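You operate a simulated robot arm through the tools that you are given. There is no shell and no other tool. Be economical: measure what you need, move in short steps, check, and stop when the job is done.

You are at the controls of a simulated two-armed robot. One attempt, no reset.

Task
Take the lid off the wide tin on the top of the grey cupboard and lay it down there.

Only the result counts: the job must be done as asked and must still hold three seconds after the hand-in. Knocking over, shifting, dropping, spilling or breaking anything else fails it. A push-on lid holds only when it is set on centred and level and pressed home; a screw cap is set on level and turned clockwise until tight.

Robot
Two 7-joint arms with two-finger parallel grippers on one trunk, on a base that drives. Base frame: it is fixed to the floor where the robot stands at the start and does not move with it; the origin is under the middle of the robot, x ahead of it, y to its left, z up; the surface under the hand at the start is at about z = 80. Lengths are in cm, angles in rad, forces in N, time in s.
The left shoulder is at the start at [7.1, 15.6, 105.5], the right one opposite. Payload 3.91 kg a hand.
Tool frame (each hand has its own): the origin (TCP) lies between the finger pads and is the grasp point; the fingertips stand 3 cm ahead of it; z points along the fingers, y is the line along which they close. The gripper opens to 11 cm. The fingers are 2 cm wide and 1 cm thick; the gripper's body (4.8 by 11.2 cm) begins 5.5 cm behind the TCP.
Orientation is that of the tool frame in the base frame, as [roll, pitch, yaw] about the fixed x, y, z axes, in that order (R = Rz(yaw) Ry(pitch) Rx(roll)). With the fingers straight down and closing along the base's y, the tool's x points along the base's -x, its y along +y and its z along -z.

Tools
- The arms move only by the tool send_rows. It takes "left_targets", "right_targets" or both (then of equal length, played together; a hand with none holds still); each is a list that holds one entry, the list of rows, each a list of 7 numbers: the shift along the base's x, y, z in cm, then the turn, a rotation vector about the base's x, y, z in rad, then the opening, from 0 (shut) to 1 (fully open). In form: [[[x, y, z, wx, wy, wz, jaw], ...]]. A call has 1 to 8 rows; each row shifts and turns the commanded pose from where the row before left it. A row lasts 0.2 s, in which the tool goes at most 5 cm and 0.15 rad; a call with a longer step from one row to the next is refused whole, and so is a gripper value outside its range. Where a pose cannot be reached the arm comes as near as it can. A force on the tool above 40 N (or 10 N above the force at the start of the call, whichever is more), or a blocked arm, ends the call early, and 0.2 s more pass. The fingers move at their own pace (about 10.8 cm/s each) and stop on an object; they squeeze with about 41 N. The grip force told is the motor's: it shows also when the fingers shut on nothing. Time passes only in rows, and 0.2 s behind the last, so rows that do not move let the fingers close. The reply holds the time, the measured pose of the TCP, the force on the tool along the base axes, the opening and the grip force, in the units named above and with some noise, with the torque about the TCP (base axes, N m) and any sound that the robot's microphone picked up.
- Cameras (640 x 400 px; columns grow to the right, rows downward): "scene" is now at [15.44, -0.24, 129.11]; the picture's right is [-0.08, -1.00, 0.00], its down [-0.38, 0.03, -0.92] and it looks along [0.92, -0.08, -0.38] (base axes); focal length 268 px, centre (320, 200). "left" rides on the left gripper at [7.2, -1.7, -10.3] in its tool frame; the picture's right is [0.23, 0.97, 0.00], its down [-0.76, 0.18, -0.62] and it looks along [-0.61, 0.14, 0.78] (tool axes); focal length 222 px, centre (320, 200). "right" rides on the right gripper at [7.2, 1.7, -10.4] in its tool frame; the picture's right is [-0.23, 0.97, 0.00], its down [-0.76, -0.18, -0.62] and it looks along [-0.61, -0.14, 0.78] (tool axes); focal length 222 px, centre (320, 200).
- camera(camera): a new picture of that camera. It takes no simulated time.
- slide_trunk(by): slides the trunk up (or, below 0, down) by that many cm; the arms and the scene camera ride with it, the base frame stays. It gives what a move gives, with no picture.
- drive_base(legs): drives the robot by 1 to 6 legs, each [ahead, left, turn to the left] in cm, cm and rad, along the robot's own axes; the way and the turn of a leg run together, so that a leg with both is an arc; at most 150 cm and 3.142 rad a leg. The arms and the cameras ride along, it lands a little off, and it stops where it bumps. It gives what a move gives.
- pan_tilt(pan, tilt): turns the head with the scene camera to pan (to the left, within 1.501 rad either way) and tilt (down, from -0.506 to 1.204), counted from straight ahead of the robot. It gives what a move gives.
- pixel_to_xyz(camera, pixels): for up to 12 pixels [column, row] of the newest picture of that camera ("zoom" is the newest enlarged one), the place [x, y, z] in the base frame of the surface seen there, good to about 0.2 cm, but the place of the scene camera against the robot may be out by one fixed shift of up to 1.8 cm in any direction. It takes no simulated time.
- close_up(camera, box): a new picture of the part [left, top, right, bottom] of that camera's present view, enlarged. It takes no simulated time.
- sign_off(): hands the job in; it is judged then, once.

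Work in short steps. Measure before you move; look again where a grasp or a placing could have gone wrong, and mend it. You have 80 turns and 78 pictures in all, those below and enlarged ones among them. Open the grippers and draw the arms clear of the work before you hand the job in, unless the task says otherwise; then end with one line.

The tools are called after ">>>" as name(argument=value, ...) on one line, values as JSON. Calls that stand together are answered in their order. send_rows: Moves the arms, as the interface text tells. Its arguments: {"type":"object","properties":{"left_targets":{"type":"array"},"right_targets":{"type":"array"}},"required":[]} The other tools are called the same way: slide_trunk (by) slides the trunk up or down; drive_base (legs) drives the base; pan_tilt (pan, tilt) turns the head that bears the scene camera; camera (camera) takes a picture; pixel_to_xyz (camera, pixels) gives the place of the surface under pixels of a picture; close_up (camera, box) takes an enlarged picture of a part of a camera's view; sign_off () hands the job in.

At the start:

```text
clock: 0.0
left_tool_pos: [81.85, 17.41, 106.3]
left_tool_rot: [-3.141, 0.0, -3.141]
left_ft_force: [-0.6, -0.3, -0.7]
left_wrist_torque: [0.02, -0.01, -0.01]
left_opening: 11.02
left_finger_force: 0.0
right_tool_pos: [62.6, -39.16, 107.19]
right_tool_rot: [-3.142, 0.0, -3.141]
right_ft_force: [-0.2, -0.2, -0.4]
right_wrist_torque: [-0.01, -0.01, 0.0]
right_opening: 10.99
right_finger_force: 0.1
trunk travel left (down, up): [-50.0, 44.0]
robot x, y, heading: [-0.13, -0.16, -0.002]
head pan, tilt: [-0.084, 0.391]
```

scene: 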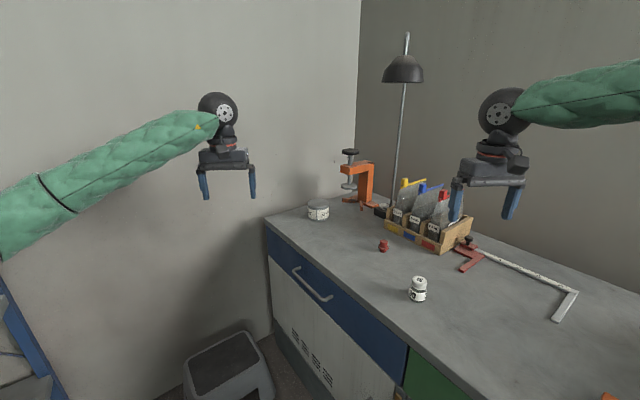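
right: 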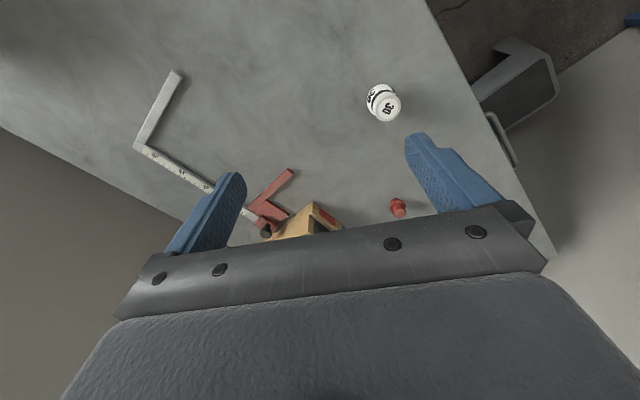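
left: 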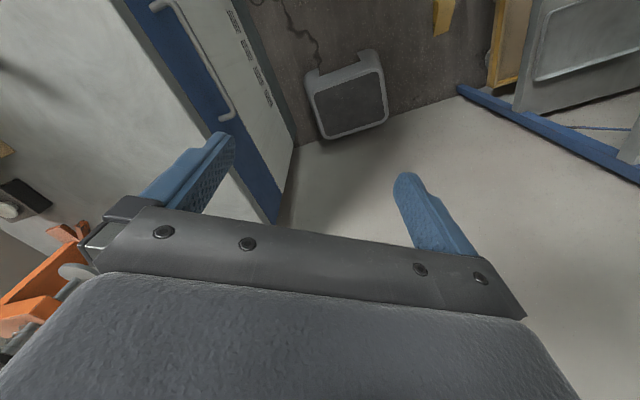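

The bench ahead holds a small white tin at (318,210), but the grey cupboard isn't clearly identified. I'll pan the head to look around.

>>> pan_tilt(pan=1.0, tilt=0.4)

>>> camera(camera="scene")

>>> pan_tilt(pan=-1.1, tilt=0.4)

>>> camera(camera="scene")

```text
clock: 1.3
left_tool_pos: [81.86, 17.44, 106.33]
left_tool_rot: [3.14, 0.001, 3.141]
left_ft_force: [0.1, 0.2, 0.2]
left_wrist_torque: [-0.04, -0.02, 0.04]
left_opening: 10.99
left_finger_force: 0.1
right_tool_pos: [62.64, -39.02, 107.28]
right_tool_rot: [-3.141, 0.0, 3.14]
right_ft_force: [0.3, 0.2, -0.6]
right_wrist_torque: [0.0, 0.02, 0.04]
right_opening: 11.01
right_finger_force: 0.0
trunk travel left (down, up): [-50.0, 44.0]
robot x, y, heading: [0.13, 0.04, 0.002]
head pan, tilt: [1.0, 0.4]
```

```text
74 pictures are left
```

scene: 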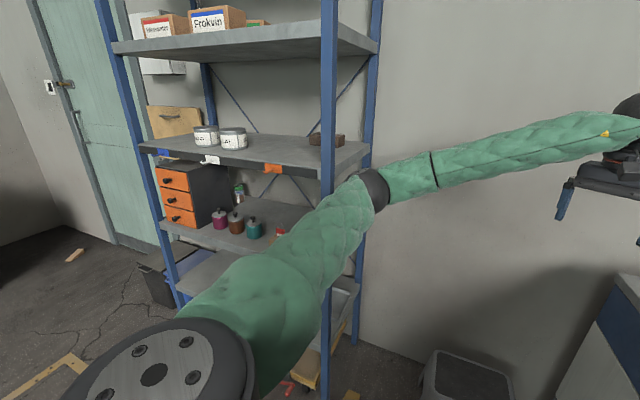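

```text
clock: 3.3
left_tool_pos: [81.94, 17.41, 106.38]
left_tool_rot: [-3.141, 0.001, 3.141]
left_ft_force: [0.1, -0.1, -1.1]
left_wrist_torque: [0.01, -0.01, -0.02]
left_opening: 11.01
left_finger_force: 0.0
right_tool_pos: [62.68, -39.15, 107.32]
right_tool_rot: [3.141, 0.0, 3.14]
right_ft_force: [-0.7, -0.2, 0.6]
right_wrist_torque: [0.01, -0.02, 0.02]
right_opening: 10.96
right_finger_force: 0.0
trunk travel left (down, up): [-50.0, 44.0]
robot x, y, heading: [-0.39, -0.52, 0.0]
head pan, tilt: [-1.1, 0.4]
```

```text
73 pictures are left
```

scene: 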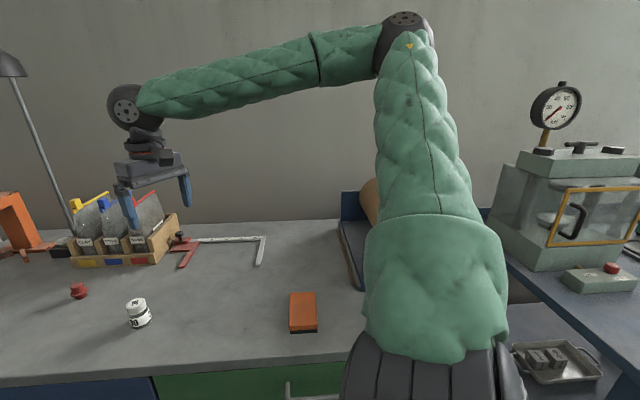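

No grey cupboard yet; look at the pan limits.

>>> pan_tilt(pan=1.5, tilt=0.35)

>>> camera(camera="scene")

>>> pan_tilt(pan=-1.5, tilt=0.35)

>>> camera(camera="scene")

```text
clock: 5.7
left_tool_pos: [81.78, 17.38, 106.31]
left_tool_rot: [-3.142, 0.001, -3.14]
left_ft_force: [0.3, -0.2, 0.4]
left_wrist_torque: [0.01, 0.0, -0.01]
left_opening: 11.01
left_finger_force: 0.0
right_tool_pos: [62.76, -39.09, 107.21]
right_tool_rot: [-3.141, 0.0, 3.14]
right_ft_force: [-0.2, 0.4, 0.5]
right_wrist_torque: [0.0, -0.01, 0.03]
right_opening: 11.01
right_finger_force: 0.0
trunk travel left (down, up): [-50.0, 44.0]
robot x, y, heading: [-0.33, 0.17, 0.004]
head pan, tilt: [1.499, 0.351]
```

```text
72 pictures are left
```

scene: 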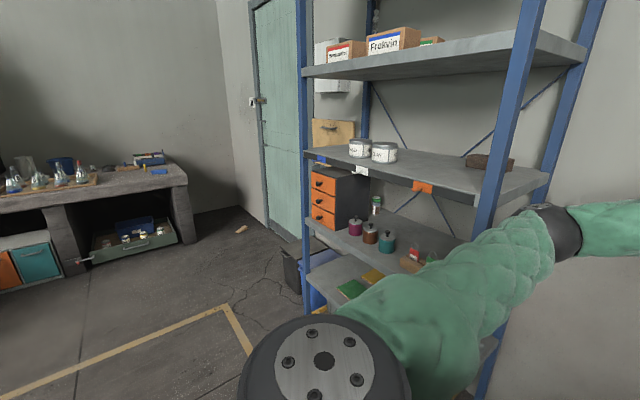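

```text
clock: 8.2
left_tool_pos: [81.86, 17.37, 106.4]
left_tool_rot: [-3.141, -0.001, 3.14]
left_ft_force: [1.0, 0.2, 0.3]
left_wrist_torque: [0.02, 0.05, 0.01]
left_opening: 11.0
left_finger_force: 0.0
right_tool_pos: [62.65, -39.19, 107.24]
right_tool_rot: [3.141, 0.001, -3.141]
right_ft_force: [-0.7, -0.1, 0.5]
right_wrist_torque: [-0.02, 0.02, -0.01]
right_opening: 10.99
right_finger_force: 0.1
trunk travel left (down, up): [-50.0, 44.0]
robot x, y, heading: [0.36, -0.12, 0.0]
head pan, tilt: [-1.499, 0.351]
```

```text
71 pictures are left
```

scene: 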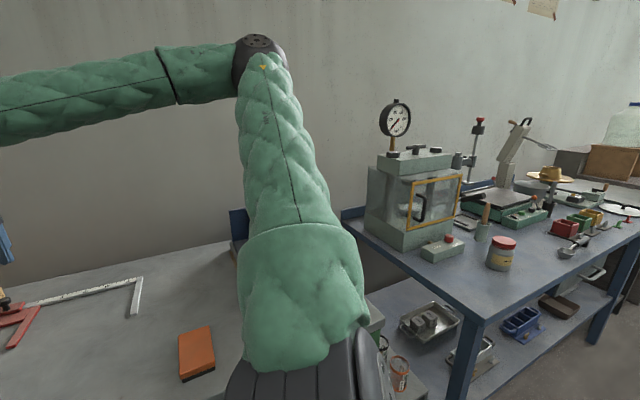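

The area behind right shows something at (610,160). Measure the surroundings before turning the base.

>>> pixel_to_xyz(camera="scene", pixels=[[610, 165], [575, 165], [460, 325], [610, 250], [345, 215], [300, 100], [550, 30]])

>>> pan_tilt(pan=1.5, tilt=0.35)

>>> camera(camera="scene")

>>> pixel_to_xyz(camera="scene", pixels=[[185, 170], [20, 200], [120, 50], [305, 230], [490, 200], [225, 305], [560, 80], [385, 155], [360, 148]])

```text
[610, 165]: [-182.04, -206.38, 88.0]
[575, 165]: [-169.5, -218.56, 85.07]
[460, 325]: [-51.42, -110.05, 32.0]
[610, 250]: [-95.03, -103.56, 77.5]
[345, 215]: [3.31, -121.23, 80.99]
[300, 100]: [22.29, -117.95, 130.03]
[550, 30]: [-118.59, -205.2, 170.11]
```

```text
clock: 10.8
left_tool_pos: [81.93, 17.33, 106.39]
left_tool_rot: [3.141, 0.0, 3.141]
left_ft_force: [0.0, -0.2, 0.1]
left_wrist_torque: [-0.04, 0.0, 0.04]
left_opening: 11.0
left_finger_force: 0.0
right_tool_pos: [62.63, -39.15, 107.25]
right_tool_rot: [3.141, 0.001, 3.142]
right_ft_force: [0.1, 0.7, -0.2]
right_wrist_torque: [-0.03, 0.0, -0.01]
right_opening: 11.03
right_finger_force: 0.0
trunk travel left (down, up): [-50.0, 44.0]
robot x, y, heading: [0.19, -0.14, -0.004]
head pan, tilt: [1.499, 0.351]
```

```text
70 pictures are left
```

scene: 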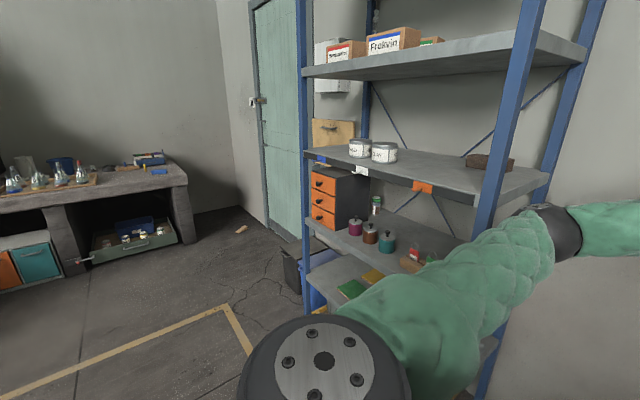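

```text
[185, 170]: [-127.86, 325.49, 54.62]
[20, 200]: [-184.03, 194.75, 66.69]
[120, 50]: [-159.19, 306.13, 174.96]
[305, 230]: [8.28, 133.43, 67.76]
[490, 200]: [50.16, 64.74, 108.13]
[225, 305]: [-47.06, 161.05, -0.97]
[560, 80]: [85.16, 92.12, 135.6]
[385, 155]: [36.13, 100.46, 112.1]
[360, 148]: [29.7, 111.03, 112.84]
```

The rack post is at about (50,65). I'll back up 35 cm and turn left partway, then look behind.

>>> drive_base(legs=[[-35, 0, 0], [0, 0, 1.2]])

>>> camera(camera="scene")

```text
clock: 16.1
left_tool_pos: [-21.49, 82.75, 106.3]
left_tool_rot: [3.141, -0.001, -1.939]
left_ft_force: [0.3, -0.1, -0.2]
left_wrist_torque: [-0.01, -0.02, -0.02]
left_opening: 10.96
left_finger_force: 0.0
right_tool_pos: [24.28, 44.49, 107.31]
right_tool_rot: [3.141, 0.001, -1.939]
right_ft_force: [-0.5, 0.4, 0.0]
right_wrist_torque: [0.02, 0.04, -0.02]
right_opening: 11.01
right_finger_force: 0.1
trunk travel left (down, up): [-50.0, 44.0]
robot x, y, heading: [-34.85, -0.1, 1.206]
head pan, tilt: [1.499, 0.351]
```

```text
69 pictures are left
```

scene: 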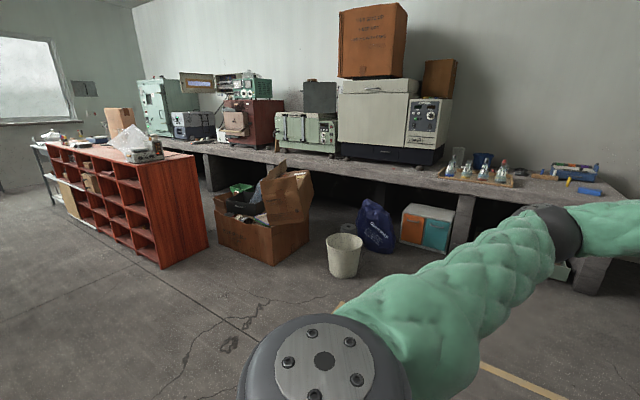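

Still no grey cupboard; turn further left to see the remaining quarter.

>>> drive_base(legs=[[0, 0, 1.0]])

>>> camera(camera="scene")

```text
clock: 19.1
left_tool_pos: [-98.3, 54.49, 106.62]
left_tool_rot: [-3.141, 0.0, -0.919]
left_ft_force: [0.0, -0.7, 0.2]
left_wrist_torque: [0.01, -0.03, 0.0]
left_opening: 10.98
left_finger_force: 0.0
right_tool_pos: [-41.68, 73.47, 107.25]
right_tool_rot: [-3.141, -0.001, -0.917]
right_ft_force: [0.5, 0.9, 0.4]
right_wrist_torque: [-0.01, -0.02, 0.01]
right_opening: 11.01
right_finger_force: 0.1
trunk travel left (down, up): [-50.0, 44.0]
robot x, y, heading: [-34.7, -0.24, 2.224]
head pan, tilt: [1.499, 0.351]
```

```text
68 pictures are left
```

scene: 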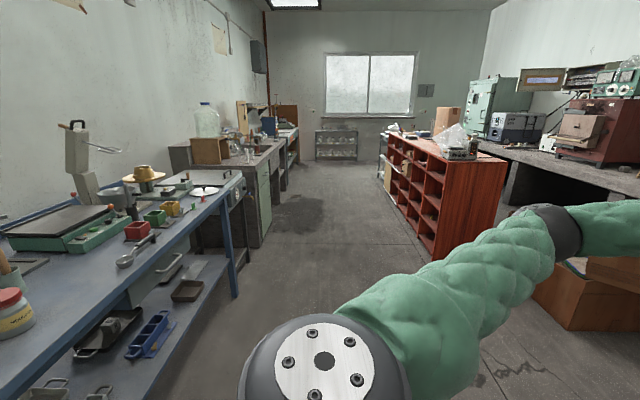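

There's a grey bench/cupboard beyond the blue table at (230,170). Zoom in on it.

>>> close_up(camera="scene", box=[150, 80, 310, 180])

>>> close_up(camera="scene", box=[310, 80, 560, 236])

```text
4.00 times, centred on (230, 130) of scene
```

zoom: 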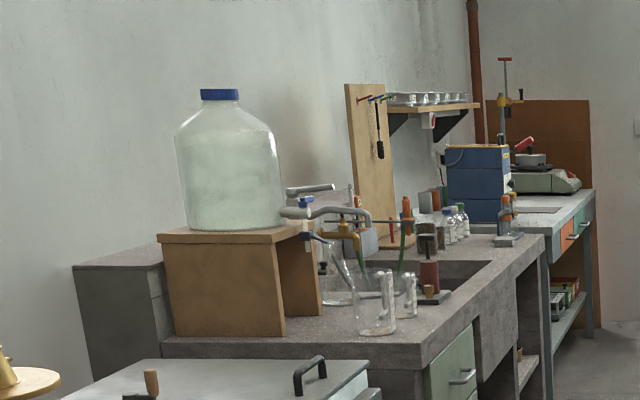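

```text
2.56 times, centred on (435, 158) of scene
```

zoom: 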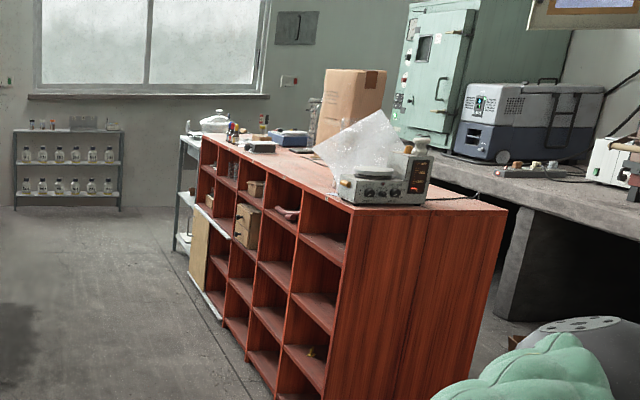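

Nothing like a tin back there; the workbench with grey doors and grey top at the start is the likely cupboard. Turn back and look at its tin closely.

>>> drive_base(legs=[[0, 0, -2.224]])

>>> pan_tilt(pan=0.0, tilt=0.4)

>>> camera(camera="scene")

```text
clock: 24.8
left_tool_pos: [47.11, 17.45, 106.31]
left_tool_rot: [3.141, 0.0, -3.141]
left_ft_force: [0.1, -0.8, 0.0]
left_wrist_torque: [0.0, -0.02, 0.0]
left_opening: 10.99
left_finger_force: 0.0
right_tool_pos: [28.21, -39.01, 107.29]
right_tool_rot: [3.141, 0.0, -3.14]
right_ft_force: [-0.1, -0.4, -0.7]
right_wrist_torque: [0.0, -0.06, 0.01]
right_opening: 11.0
right_finger_force: 0.1
trunk travel left (down, up): [-50.0, 44.0]
robot x, y, heading: [-34.46, 0.05, 0.0]
head pan, tilt: [1.499, 0.351]
```

```text
clock: 26.4
left_tool_pos: [47.24, 17.47, 106.26]
left_tool_rot: [-3.14, 0.001, -3.14]
left_ft_force: [-0.2, 0.7, -0.1]
left_wrist_torque: [0.01, 0.0, -0.02]
left_opening: 10.99
left_finger_force: 0.0
right_tool_pos: [28.16, -38.94, 107.37]
right_tool_rot: [-3.141, 0.0, -3.14]
right_ft_force: [0.8, -0.2, -0.6]
right_wrist_torque: [0.0, 0.02, 0.0]
right_opening: 10.99
right_finger_force: 0.0
trunk travel left (down, up): [-50.0, 44.0]
robot x, y, heading: [-34.55, 0.25, -0.003]
head pan, tilt: [0.0, 0.4]
```

```text
65 pictures are left
```

scene: 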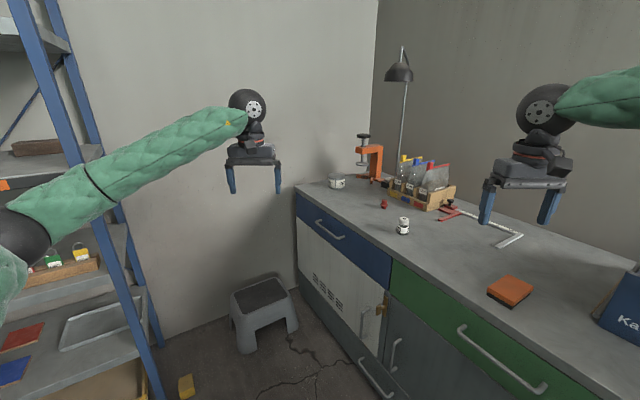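

>>> close_up(camera="scene", box=[300, 140, 460, 240])

>>> pixel_to_xyz(camera="scene", pixels=[[337, 178], [337, 186], [298, 188], [390, 258], [400, 170], [403, 221]])

```text
4.00 times, centred on (380, 190) of scene
```

zoom: 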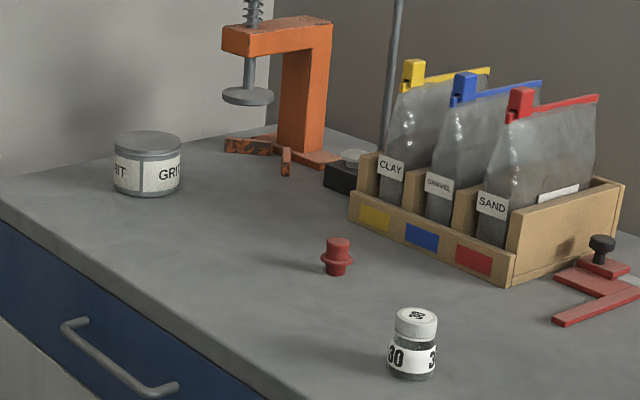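

```text
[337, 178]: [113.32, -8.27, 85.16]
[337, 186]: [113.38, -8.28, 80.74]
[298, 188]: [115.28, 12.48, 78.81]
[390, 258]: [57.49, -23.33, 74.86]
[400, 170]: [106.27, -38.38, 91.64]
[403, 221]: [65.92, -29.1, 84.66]
```

The "GRIT" tin with a grey lid is at about (115,-8), lid top z≈85. Measure its size, neighbours, stool, and wall.

>>> pixel_to_xyz(camera="zoom", pixels=[[147, 140], [116, 145], [179, 145], [147, 157], [147, 195], [116, 190], [179, 188], [235, 146], [250, 95], [285, 170], [180, 60], [395, 60]])

>>> pixel_to_xyz(camera="scene", pixels=[[265, 292], [235, 310], [296, 330], [402, 72], [425, 165], [362, 138], [390, 75], [412, 78], [430, 160]])

```text
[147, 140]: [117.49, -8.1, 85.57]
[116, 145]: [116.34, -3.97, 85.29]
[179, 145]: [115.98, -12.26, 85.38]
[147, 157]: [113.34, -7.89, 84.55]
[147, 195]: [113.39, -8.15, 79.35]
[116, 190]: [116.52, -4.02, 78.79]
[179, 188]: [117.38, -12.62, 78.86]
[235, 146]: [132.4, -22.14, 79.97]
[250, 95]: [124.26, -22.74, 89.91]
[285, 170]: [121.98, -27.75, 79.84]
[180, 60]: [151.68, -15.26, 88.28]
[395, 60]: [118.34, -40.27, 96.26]
```

```text
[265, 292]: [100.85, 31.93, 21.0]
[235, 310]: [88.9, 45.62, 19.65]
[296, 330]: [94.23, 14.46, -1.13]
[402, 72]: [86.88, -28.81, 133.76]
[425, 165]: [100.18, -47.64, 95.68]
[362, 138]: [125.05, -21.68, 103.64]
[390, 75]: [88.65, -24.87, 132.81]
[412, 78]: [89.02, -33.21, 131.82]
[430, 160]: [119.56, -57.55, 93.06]
```

Tin: centre ≈(117.5,-8), radius ≈4.3, z 79–85.4. I'll pull the left hand in, turn right, and drive up diagonally so the left hand ends near the tin, clear of the lamp and wall.

>>> send_rows(left_targets=[[[-4.2, 2.5, 0, 0, 0, 0, 1], [-4.2, 2.5, 0, 0, 0, 0, 1], [-4.2, 2.5, 0, 0, 0, 0, 1], [-4.2, 2.5, 0, 0, 0, 0, 1], [-4.2, 2.5, 0, 0, 0, 0, 1], [-4.2, 2.5, 0, 0, 0, 0, 1]]])

>>> drive_base(legs=[[0, 0, -0.64], [25, 28, 0]])

>>> camera(camera="scene")

```text
clock: 27.8
left_tool_pos: [21.83, 32.68, 106.27]
left_tool_rot: [3.141, 0.001, 3.141]
left_ft_force: [0.1, -0.4, 0.8]
left_wrist_torque: [-0.02, 0.0, 0.0]
left_opening: 11.02
left_finger_force: 0.0
right_tool_pos: [27.89, -38.92, 107.41]
right_tool_rot: [3.141, 0.002, -3.141]
right_ft_force: [0.1, 0.3, -0.5]
right_wrist_torque: [0.0, -0.02, 0.0]
right_opening: 10.99
right_finger_force: 0.1
trunk travel left (down, up): [-50.0, 44.0]
robot x, y, heading: [-34.89, -0.0, -0.002]
head pan, tilt: [0.0, 0.4]
```

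```text
clock: 31.9
left_tool_pos: [66.79, -1.25, 106.25]
left_tool_rot: [3.141, -0.003, 2.491]
left_ft_force: [0.5, -0.1, 0.4]
left_wrist_torque: [0.0, 0.07, 0.03]
left_opening: 11.02
left_finger_force: 0.1
right_tool_pos: [28.11, -61.92, 107.25]
right_tool_rot: [3.141, -0.002, 2.492]
right_ft_force: [0.2, 0.9, 0.1]
right_wrist_torque: [-0.01, 0.03, -0.02]
right_opening: 11.0
right_finger_force: 0.0
trunk travel left (down, up): [-50.0, 44.0]
robot x, y, heading: [1.91, 7.31, -0.649]
head pan, tilt: [0.0, 0.4]
```

```text
63 pictures are left
```

scene: 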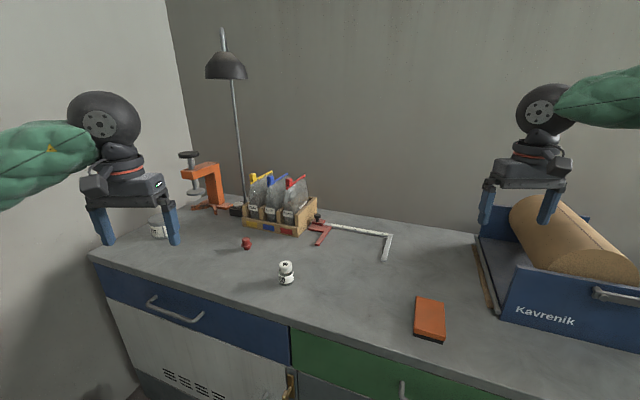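

Clear path. Drive the second half.

>>> drive_base(legs=[[25, 29, 0]])

>>> pan_tilt(pan=0.45, tilt=0.5)

>>> camera(camera="scene")

>>> camera(camera="left")

```text
clock: 34.8
left_tool_pos: [110.82, 8.65, 102.84]
left_tool_rot: [-3.078, 0.029, 2.44]
left_ft_force: [0.1, 0.3, 0.8]
left_wrist_torque: [-0.02, -0.02, 0.01]
left_opening: 11.02
left_finger_force: 0.1
right_tool_pos: [68.72, -49.21, 108.7]
right_tool_rot: [-3.046, -0.006, 2.437]
right_ft_force: [-1.5, -3.3, -1.2]
right_wrist_torque: [0.21, -0.1, -0.02]
right_opening: 11.0
right_finger_force: 0.1
trunk travel left (down, up): [-50.0, 44.0]
robot x, y, heading: [40.72, 12.12, -0.713]
head pan, tilt: [0.0, 0.4]
stopped in leg 1: the robot was blocked; the commanded pose is now the measured one
```

```text
clock: 35.7
left_tool_pos: [110.02, 8.8, 102.95]
left_tool_rot: [-3.081, 0.03, 2.434]
left_ft_force: [-0.2, 0.2, 0.9]
left_wrist_torque: [-0.02, 0.04, -0.02]
left_opening: 11.01
left_finger_force: 0.0
right_tool_pos: [68.41, -49.11, 108.44]
right_tool_rot: [-3.051, -0.003, 2.442]
right_ft_force: [0.2, -0.4, -0.1]
right_wrist_torque: [-0.03, 0.01, 0.02]
right_opening: 11.01
right_finger_force: 0.0
trunk travel left (down, up): [-50.0, 44.0]
robot x, y, heading: [40.37, 12.49, -0.71]
head pan, tilt: [0.45, 0.499]
```

```text
62 pictures are left
```

scene: 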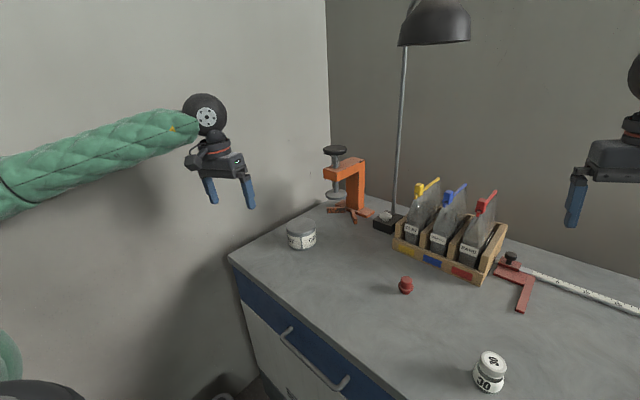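

```text
61 pictures are left
```

left: 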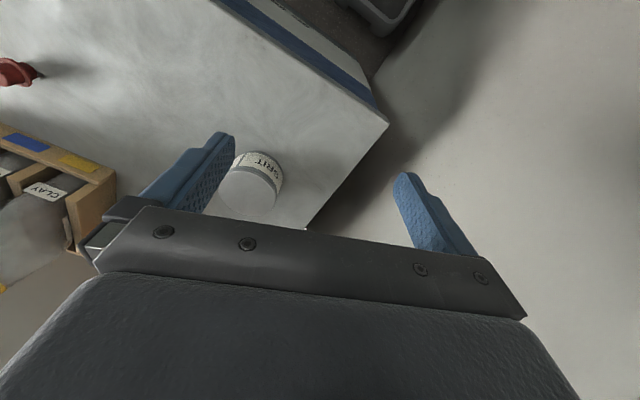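

The drive bumped something slightly but ended about where I wanted. Check tin and other object positions, and that nothing shifted.

>>> pixel_to_xyz(camera="left", pixels=[[248, 185], [235, 182], [278, 178], [255, 160], [245, 205], [14, 75], [318, 215]])

>>> pixel_to_xyz(camera="scene", pixels=[[301, 228], [288, 231], [315, 230], [301, 243], [405, 285], [490, 358], [340, 170], [420, 40]])

>>> close_up(camera="scene", box=[261, 205, 341, 255])

```text
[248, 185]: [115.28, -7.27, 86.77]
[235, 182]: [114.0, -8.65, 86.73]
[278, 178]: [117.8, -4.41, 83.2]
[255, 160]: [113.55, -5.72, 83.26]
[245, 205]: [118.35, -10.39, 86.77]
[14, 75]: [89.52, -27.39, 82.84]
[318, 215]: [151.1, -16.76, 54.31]
```

```text
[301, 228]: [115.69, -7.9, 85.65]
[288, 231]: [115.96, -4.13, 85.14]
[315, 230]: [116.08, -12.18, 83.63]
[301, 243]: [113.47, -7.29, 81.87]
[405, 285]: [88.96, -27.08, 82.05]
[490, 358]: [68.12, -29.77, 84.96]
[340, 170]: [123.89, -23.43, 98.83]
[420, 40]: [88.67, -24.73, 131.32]
```

```text
8.00 times, centred on (301, 230) of scene
```

zoom: 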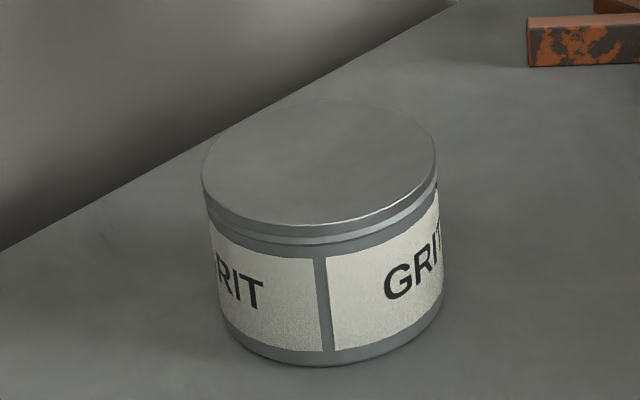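

Measure the lid rim geometry from the zoom.

>>> pixel_to_xyz(camera="zoom", pixels=[[320, 165], [205, 175], [433, 165], [320, 218], [320, 228], [320, 236], [320, 242], [320, 250], [320, 300], [320, 360], [320, 385], [322, 105]])

>>> close_up(camera="left", box=[192, 130, 304, 200])

```text
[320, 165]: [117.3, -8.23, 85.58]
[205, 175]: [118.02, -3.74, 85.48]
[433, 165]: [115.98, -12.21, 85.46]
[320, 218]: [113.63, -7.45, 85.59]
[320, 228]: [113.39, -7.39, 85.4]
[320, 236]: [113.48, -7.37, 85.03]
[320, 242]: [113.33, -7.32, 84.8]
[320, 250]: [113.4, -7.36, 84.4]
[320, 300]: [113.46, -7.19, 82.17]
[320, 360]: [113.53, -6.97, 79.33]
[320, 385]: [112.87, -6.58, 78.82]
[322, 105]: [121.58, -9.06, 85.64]
```

```text
5.71 times, centred on (248, 165) of left
```

zoom: 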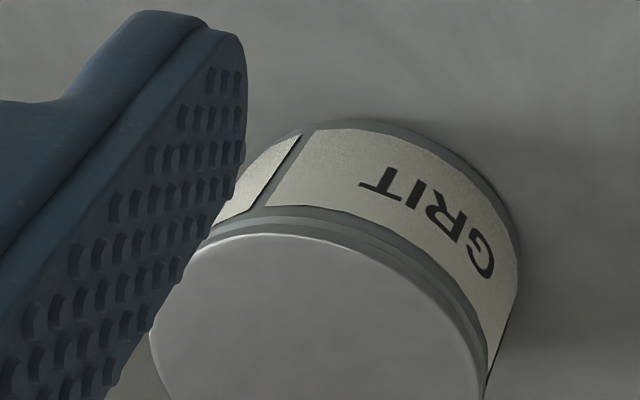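

Lid top is about z 86.8 in the hand frame (85.6 scene). Level the left hand and move above the tin.

>>> send_rows(left_targets=[[[1.5, -3.4, -0.4, 0.0133, -0.0034, 0, 1], [1.5, -3.4, -0.4, 0.0133, -0.0034, 0, 1], [1.5, -3.4, -0.4, 0.0133, -0.0034, 0, 1], [1.5, -3.4, -0.4, 0.0133, -0.0034, 0, 1], [1.5, -3.4, -0.4, 0.0133, -0.0034, 0, 1], [0, 0, 0, 0, 0, 0, 1]]])

>>> camera(camera="left")

>>> camera(camera="scene")

```text
clock: 36.0
left_tool_pos: [114.43, 13.19, 99.58]
left_tool_rot: [-3.041, 0.031, 2.459]
left_ft_force: [-0.5, -0.4, -0.5]
left_wrist_torque: [0.08, 0.03, -0.03]
left_opening: 11.0
left_finger_force: 0.0
right_tool_pos: [71.85, -45.52, 109.02]
right_tool_rot: [-3.05, -0.013, 2.429]
right_ft_force: [1.4, 0.0, -1.8]
right_wrist_torque: [0.08, 0.09, -0.02]
right_opening: 11.01
right_finger_force: 0.0
trunk travel left (down, up): [-50.0, 44.0]
robot x, y, heading: [39.55, 12.68, -0.698]
head pan, tilt: [0.45, 0.499]
stopped in row 1 (left hand): the arm was blocked; the commanded pose is now the measured one
```

```text
58 pictures are left
```

left: 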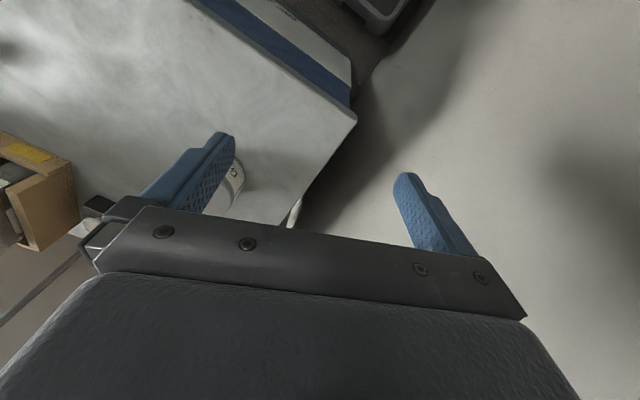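

```text
57 pictures are left
```

scene: 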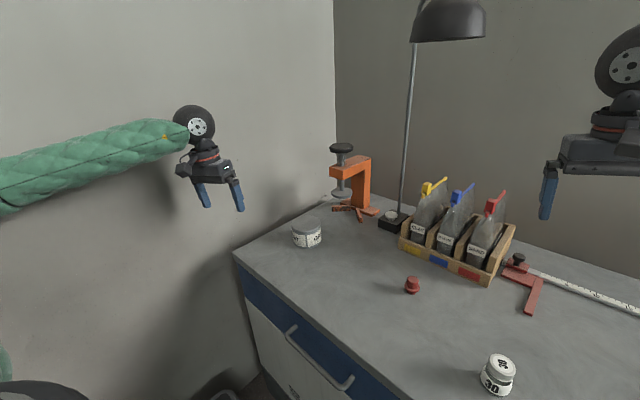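

The arm was blocked and the hand drifted the wrong way; something of the robot is in contact (likely elbow and rack). Look to the left.

>>> pan_tilt(pan=1.2, tilt=0.3)

>>> camera(camera="scene")

```text
clock: 37.1
left_tool_pos: [113.61, 13.34, 100.15]
left_tool_rot: [-3.044, 0.033, 2.458]
left_ft_force: [0.3, 1.1, -0.9]
left_wrist_torque: [0.02, 0.0, 0.0]
left_opening: 10.99
left_finger_force: 0.0
right_tool_pos: [71.64, -45.0, 109.29]
right_tool_rot: [-3.048, -0.006, 2.44]
right_ft_force: [0.5, -0.2, -0.3]
right_wrist_torque: [-0.02, -0.01, 0.03]
right_opening: 10.98
right_finger_force: 0.0
trunk travel left (down, up): [-50.0, 44.0]
robot x, y, heading: [39.76, 13.01, -0.694]
head pan, tilt: [1.201, 0.3]
```

```text
56 pictures are left
```

scene: 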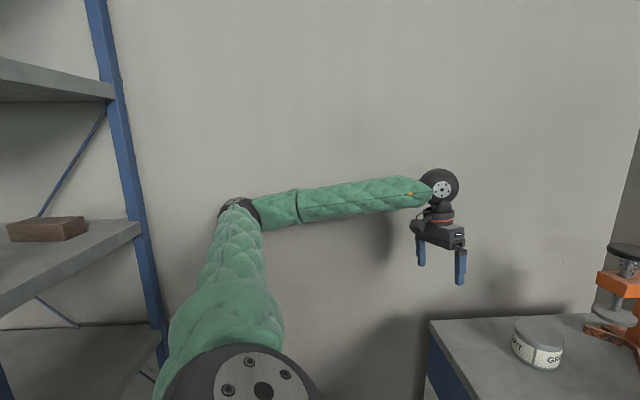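

The left elbow seems to touch the wall. Measure elbow and wall there.

>>> pixel_to_xyz(camera="scene", pixels=[[238, 203], [265, 215], [320, 215], [222, 190], [380, 195], [440, 185], [300, 260], [450, 100], [125, 150], [200, 100]])

```text
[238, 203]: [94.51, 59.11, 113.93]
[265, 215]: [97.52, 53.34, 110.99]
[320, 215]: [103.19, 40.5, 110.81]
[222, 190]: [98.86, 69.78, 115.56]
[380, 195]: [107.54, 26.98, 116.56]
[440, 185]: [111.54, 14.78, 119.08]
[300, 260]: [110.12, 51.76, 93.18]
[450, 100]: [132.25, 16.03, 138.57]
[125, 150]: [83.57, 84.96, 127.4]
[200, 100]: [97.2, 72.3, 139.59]
```

Elbow is indeed at the wall. Shift the base right and slightly back to free it.

>>> drive_base(legs=[[-5, -9, 0]])

>>> camera(camera="scene")

```text
clock: 38.3
left_tool_pos: [104.97, 9.79, 99.05]
left_tool_rot: [-3.027, 0.026, 2.449]
left_ft_force: [-0.3, 0.1, 1.0]
left_wrist_torque: [-0.01, -0.03, -0.04]
left_opening: 11.0
left_finger_force: 0.1
right_tool_pos: [63.55, -46.98, 109.16]
right_tool_rot: [-2.991, -0.005, 2.453]
right_ft_force: [-0.6, -0.6, -0.3]
right_wrist_torque: [0.02, -0.05, 0.0]
right_opening: 10.99
right_finger_force: 0.1
trunk travel left (down, up): [-50.0, 44.0]
robot x, y, heading: [30.16, 9.77, -0.698]
head pan, tilt: [1.201, 0.3]
```

```text
55 pictures are left
```

scene: 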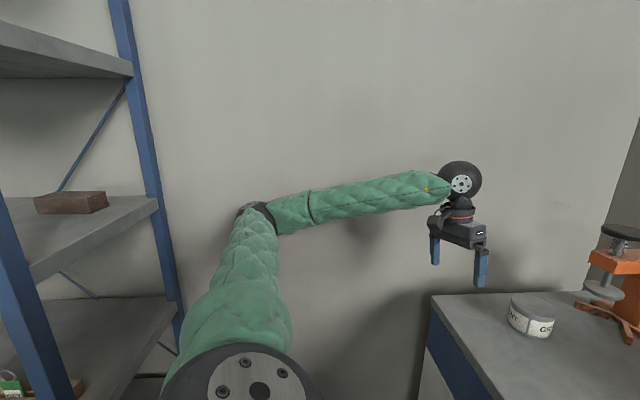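

Free now. Level the left hand and move above the tin.

>>> send_rows(left_targets=[[[2.0, -3.0, 0.2, 0.0175, -0.009, 0, 1], [2.0, -3.0, 0.2, 0.0175, -0.009, 0, 1], [2.0, -3.0, 0.2, 0.0175, -0.009, 0, 1], [2.0, -3.0, 0.2, 0.0175, -0.009, 0, 1], [2.0, -3.0, 0.2, 0.0175, -0.009, 0, 1], [2.0, -3.0, 0.2, 0.0175, -0.009, 0, 1], [0, 0, 0, 0, 0, 0, 1]]])

>>> camera(camera="left")

>>> camera(camera="scene")

```text
clock: 39.9
left_tool_pos: [117.25, -8.13, 100.24]
left_tool_rot: [-3.139, 0.002, 2.449]
left_ft_force: [0.0, 0.4, 0.4]
left_wrist_torque: [-0.03, -0.04, -0.01]
left_opening: 10.97
left_finger_force: 0.1
right_tool_pos: [63.78, -46.75, 109.26]
right_tool_rot: [-2.988, -0.006, 2.452]
right_ft_force: [0.0, -0.1, 0.1]
right_wrist_torque: [-0.03, -0.01, -0.01]
right_opening: 10.99
right_finger_force: 0.0
trunk travel left (down, up): [-50.0, 44.0]
robot x, y, heading: [30.45, 9.45, -0.7]
head pan, tilt: [1.201, 0.3]
```

```text
54 pictures are left
```

left: 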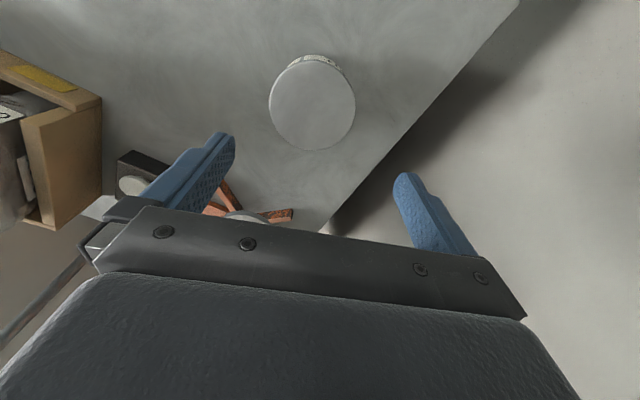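

```text
53 pictures are left
```

scene: 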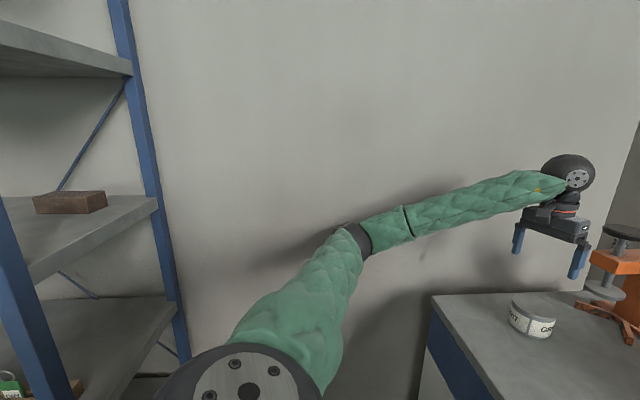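

Measure the lid disc from the left camera.

>>> pixel_to_xyz(camera="left", pixels=[[312, 105], [272, 105], [352, 105], [312, 148], [312, 65], [285, 77], [340, 130], [285, 133], [342, 80], [250, 60], [280, 215], [250, 215]])

>>> close_up(camera="left", box=[256, 45, 368, 155])

```text
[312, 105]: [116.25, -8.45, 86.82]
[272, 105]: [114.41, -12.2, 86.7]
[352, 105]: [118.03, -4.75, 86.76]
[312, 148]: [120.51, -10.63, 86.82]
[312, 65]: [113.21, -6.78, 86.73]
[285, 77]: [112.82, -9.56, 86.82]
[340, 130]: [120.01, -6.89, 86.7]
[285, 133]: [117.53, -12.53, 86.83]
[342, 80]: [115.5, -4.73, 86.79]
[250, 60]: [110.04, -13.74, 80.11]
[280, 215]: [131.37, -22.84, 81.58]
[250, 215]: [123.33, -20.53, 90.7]
```

```text
3.64 times, centred on (312, 100) of left
```

zoom: 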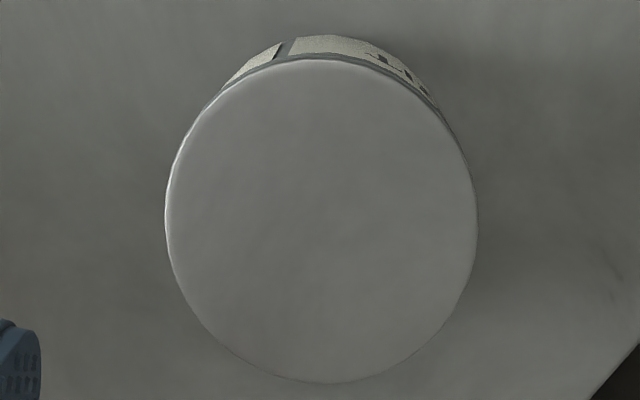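

Lid centre ≈(116.7,-8.6), diameter ≈8.3, top z 86.8. Descend to just above, fingers straddling.

>>> send_rows(left_targets=[[[-0.55, -0.47, -3, 0, 0, 0, 1], [0, 0, -3, 0, 0, 0, 1], [0, 0, -2.5, 0, 0, 0, 1], [0, 0, -1.2, 0, 0, 0, 1], [0, 0, 0, 0, 0, 0, 1]]])

>>> camera(camera="left")

>>> pan_tilt(pan=0.5, tilt=0.5)

>>> camera(camera="scene")

```text
clock: 41.1
left_tool_pos: [116.66, -8.57, 90.58]
left_tool_rot: [-3.141, 0.001, 2.447]
left_ft_force: [-0.9, 0.1, -0.4]
left_wrist_torque: [0.0, 0.03, 0.01]
left_opening: 11.0
left_finger_force: 0.0
right_tool_pos: [63.77, -46.82, 109.22]
right_tool_rot: [-2.989, -0.008, 2.454]
right_ft_force: [0.2, 0.0, 1.2]
right_wrist_torque: [-0.01, 0.0, -0.02]
right_opening: 11.03
right_finger_force: 0.0
trunk travel left (down, up): [-50.0, 44.0]
robot x, y, heading: [30.32, 9.56, -0.694]
head pan, tilt: [1.201, 0.3]
```

```text
51 pictures are left
```

left: 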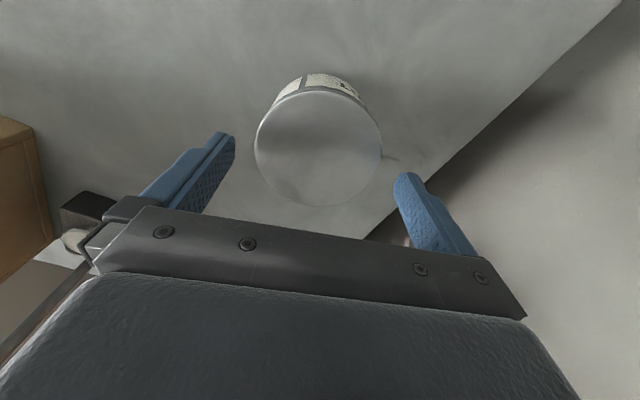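

```text
clock: 42.1
left_tool_pos: [116.67, -8.46, 90.52]
left_tool_rot: [-3.141, 0.0, 2.45]
left_ft_force: [-1.3, 0.2, 0.1]
left_wrist_torque: [0.0, 0.0, -0.01]
left_opening: 11.0
left_finger_force: 0.0
right_tool_pos: [63.84, -46.94, 109.19]
right_tool_rot: [-2.988, -0.007, 2.453]
right_ft_force: [-1.1, -0.5, -0.2]
right_wrist_torque: [-0.02, 0.02, -0.01]
right_opening: 10.97
right_finger_force: 0.1
trunk travel left (down, up): [-50.0, 44.0]
robot x, y, heading: [29.88, 9.4, -0.696]
head pan, tilt: [0.499, 0.499]
```

```text
50 pictures are left
```

scene: 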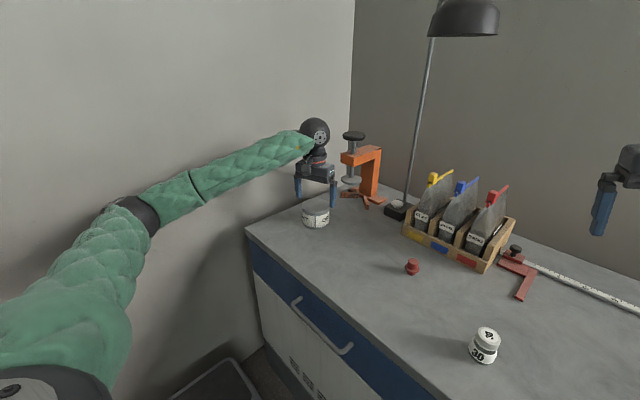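

Lid is centred between the fingertips. Lower 1.5 cm and close on the lid rim.

>>> send_rows(left_targets=[[[0, 0, -1.0, 0, 0, 0, 1], [0, 0, -0.45, 0, 0, 0, 1], [0, 0, 0, 0, 0, 0, 0.8], [0, 0, 0, 0, 0, 0, 0.7], [0, 0, 0, 0, 0, 0, 0.6], [0, 0, 0, 0, 0, 0, 0.6]]])

>>> close_up(camera="scene", box=[272, 160, 360, 235])

>>> camera(camera="left")

```text
clock: 43.5
left_tool_pos: [116.48, -8.66, 89.13]
left_tool_rot: [-3.14, 0.001, 2.45]
left_ft_force: [2.1, -2.8, 2.7]
left_wrist_torque: [-0.27, -0.18, -0.03]
left_opening: 8.78
left_finger_force: 40.3
right_tool_pos: [63.77, -46.87, 109.27]
right_tool_rot: [-2.988, -0.007, 2.453]
right_ft_force: [1.1, -0.3, -0.3]
right_wrist_torque: [-0.01, 0.0, 0.0]
right_opening: 10.99
right_finger_force: 0.0
trunk travel left (down, up): [-50.0, 44.0]
robot x, y, heading: [30.08, 9.36, -0.695]
head pan, tilt: [0.499, 0.499]
```

```text
5.33 times, centred on (316, 198) of scene
```

zoom: 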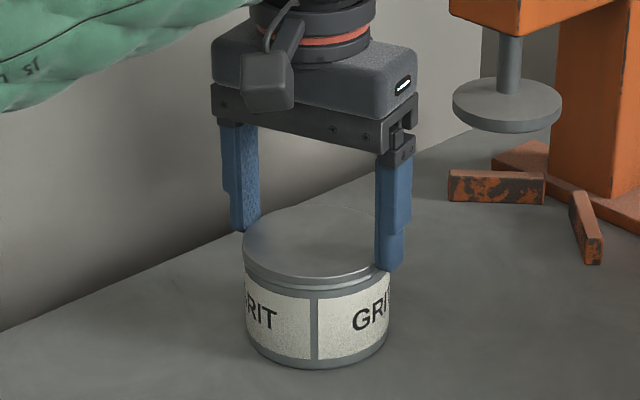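

```text
48 pictures are left
```

left: 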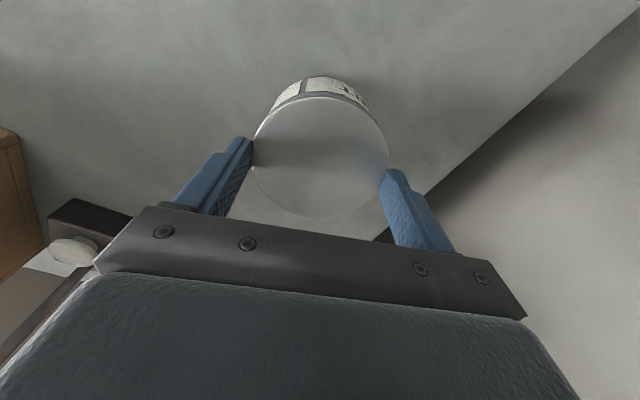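

Lid rim gripped at 8.78 cm with 40 N. Pull up gently and watch the force.

>>> send_rows(left_targets=[[[0, 0, 0.2, 0, 0, 0, 0.6], [0, 0, 0.2, 0, 0, 0, 0.6], [0, 0, 0.2, 0, 0, 0, 0.6], [0, 0, 0, 0, 0, 0, 0.6]]])

>>> close_up(camera="scene", box=[272, 160, 360, 235])

```text
clock: 44.5
left_tool_pos: [116.56, -8.62, 89.63]
left_tool_rot: [-3.139, 0.001, 2.449]
left_ft_force: [0.0, 0.5, -3.6]
left_wrist_torque: [0.01, 0.01, 0.01]
left_opening: 8.75
left_finger_force: 41.1
right_tool_pos: [63.83, -46.82, 109.16]
right_tool_rot: [-2.99, -0.008, 2.455]
right_ft_force: [0.3, 0.4, 0.5]
right_wrist_torque: [-0.02, -0.04, -0.03]
right_opening: 10.99
right_finger_force: 0.1
trunk travel left (down, up): [-50.0, 44.0]
robot x, y, heading: [30.3, 9.36, -0.697]
head pan, tilt: [0.499, 0.499]
```

```text
5.33 times, centred on (316, 198) of scene
```

zoom: 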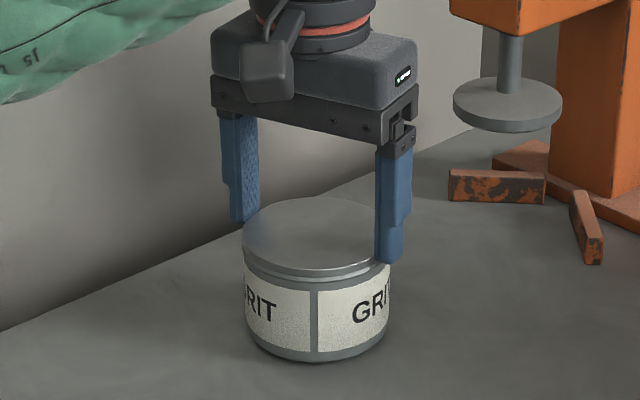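

The whole tin came up (-3.6 N, tin bottom moved too), so the lid is tight and the body must be held by the right hand. Set it back down, release, and raise the left hand.

>>> send_rows(left_targets=[[[0, 0, -0.3, 0, 0, 0, 0.6], [0, 0, -0.25, 0, 0, 0, 0.6], [0, 0, 0, 0, 0, 0, 0.8], [0, 0, 0, 0, 0, 0, 1], [0, 0, 0, 0, 0, 0, 1], [0, 0, 3, 0, 0, 0, 1], [0, 0, 5, 0, 0, 0, 1], [0, 0, 5, 0, 0, 0, 1]]])

>>> camera(camera="left")

>>> camera(camera="scene")

```text
clock: 46.4
left_tool_pos: [116.44, -8.75, 102.35]
left_tool_rot: [-3.14, -0.001, 2.446]
left_ft_force: [0.5, -0.3, -0.4]
left_wrist_torque: [-0.05, -0.03, 0.02]
left_opening: 11.0
left_finger_force: 0.1
right_tool_pos: [63.7, -46.96, 109.18]
right_tool_rot: [-2.987, -0.01, 2.453]
right_ft_force: [-0.7, -0.3, -0.4]
right_wrist_torque: [-0.03, 0.02, 0.03]
right_opening: 11.0
right_finger_force: 0.0
trunk travel left (down, up): [-50.0, 44.0]
robot x, y, heading: [30.45, 9.66, -0.698]
head pan, tilt: [0.499, 0.499]
```

```text
46 pictures are left
```

left: 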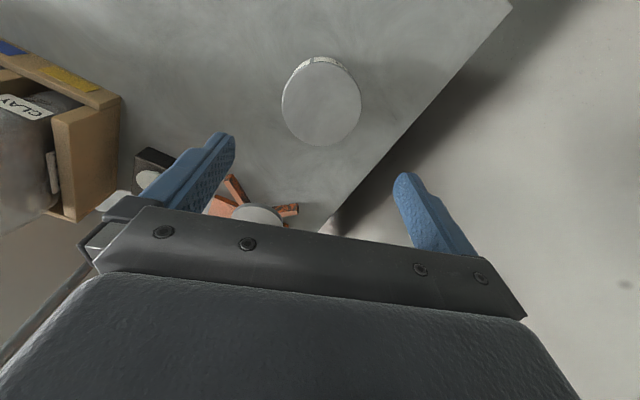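

```text
45 pictures are left
```

scene: 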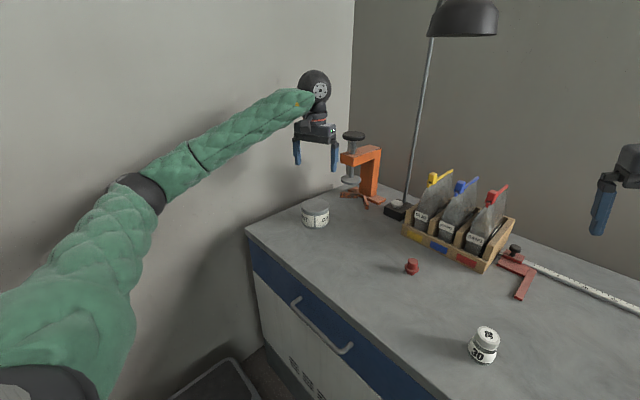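

Re-measure the lid and check the lamp stem/shade and neighbours for the right arm's route.

>>> pixel_to_xyz(camera="left", pixels=[[284, 102], [360, 102], [322, 145], [322, 62], [321, 102]])

>>> pixel_to_xyz(camera="scene", pixels=[[430, 50], [420, 110], [409, 180], [397, 212], [435, 20], [495, 25], [465, 35], [412, 266], [625, 200], [352, 135]])

```text
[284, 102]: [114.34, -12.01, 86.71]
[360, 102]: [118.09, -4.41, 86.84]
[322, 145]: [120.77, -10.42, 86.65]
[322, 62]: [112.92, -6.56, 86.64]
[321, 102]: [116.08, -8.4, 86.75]
```

```text
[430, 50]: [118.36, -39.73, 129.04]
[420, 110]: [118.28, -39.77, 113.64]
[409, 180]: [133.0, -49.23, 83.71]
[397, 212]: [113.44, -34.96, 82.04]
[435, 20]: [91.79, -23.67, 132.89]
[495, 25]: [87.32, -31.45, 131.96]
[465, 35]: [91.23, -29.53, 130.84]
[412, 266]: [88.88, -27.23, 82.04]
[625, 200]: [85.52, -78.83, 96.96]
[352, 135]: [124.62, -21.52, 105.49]
```

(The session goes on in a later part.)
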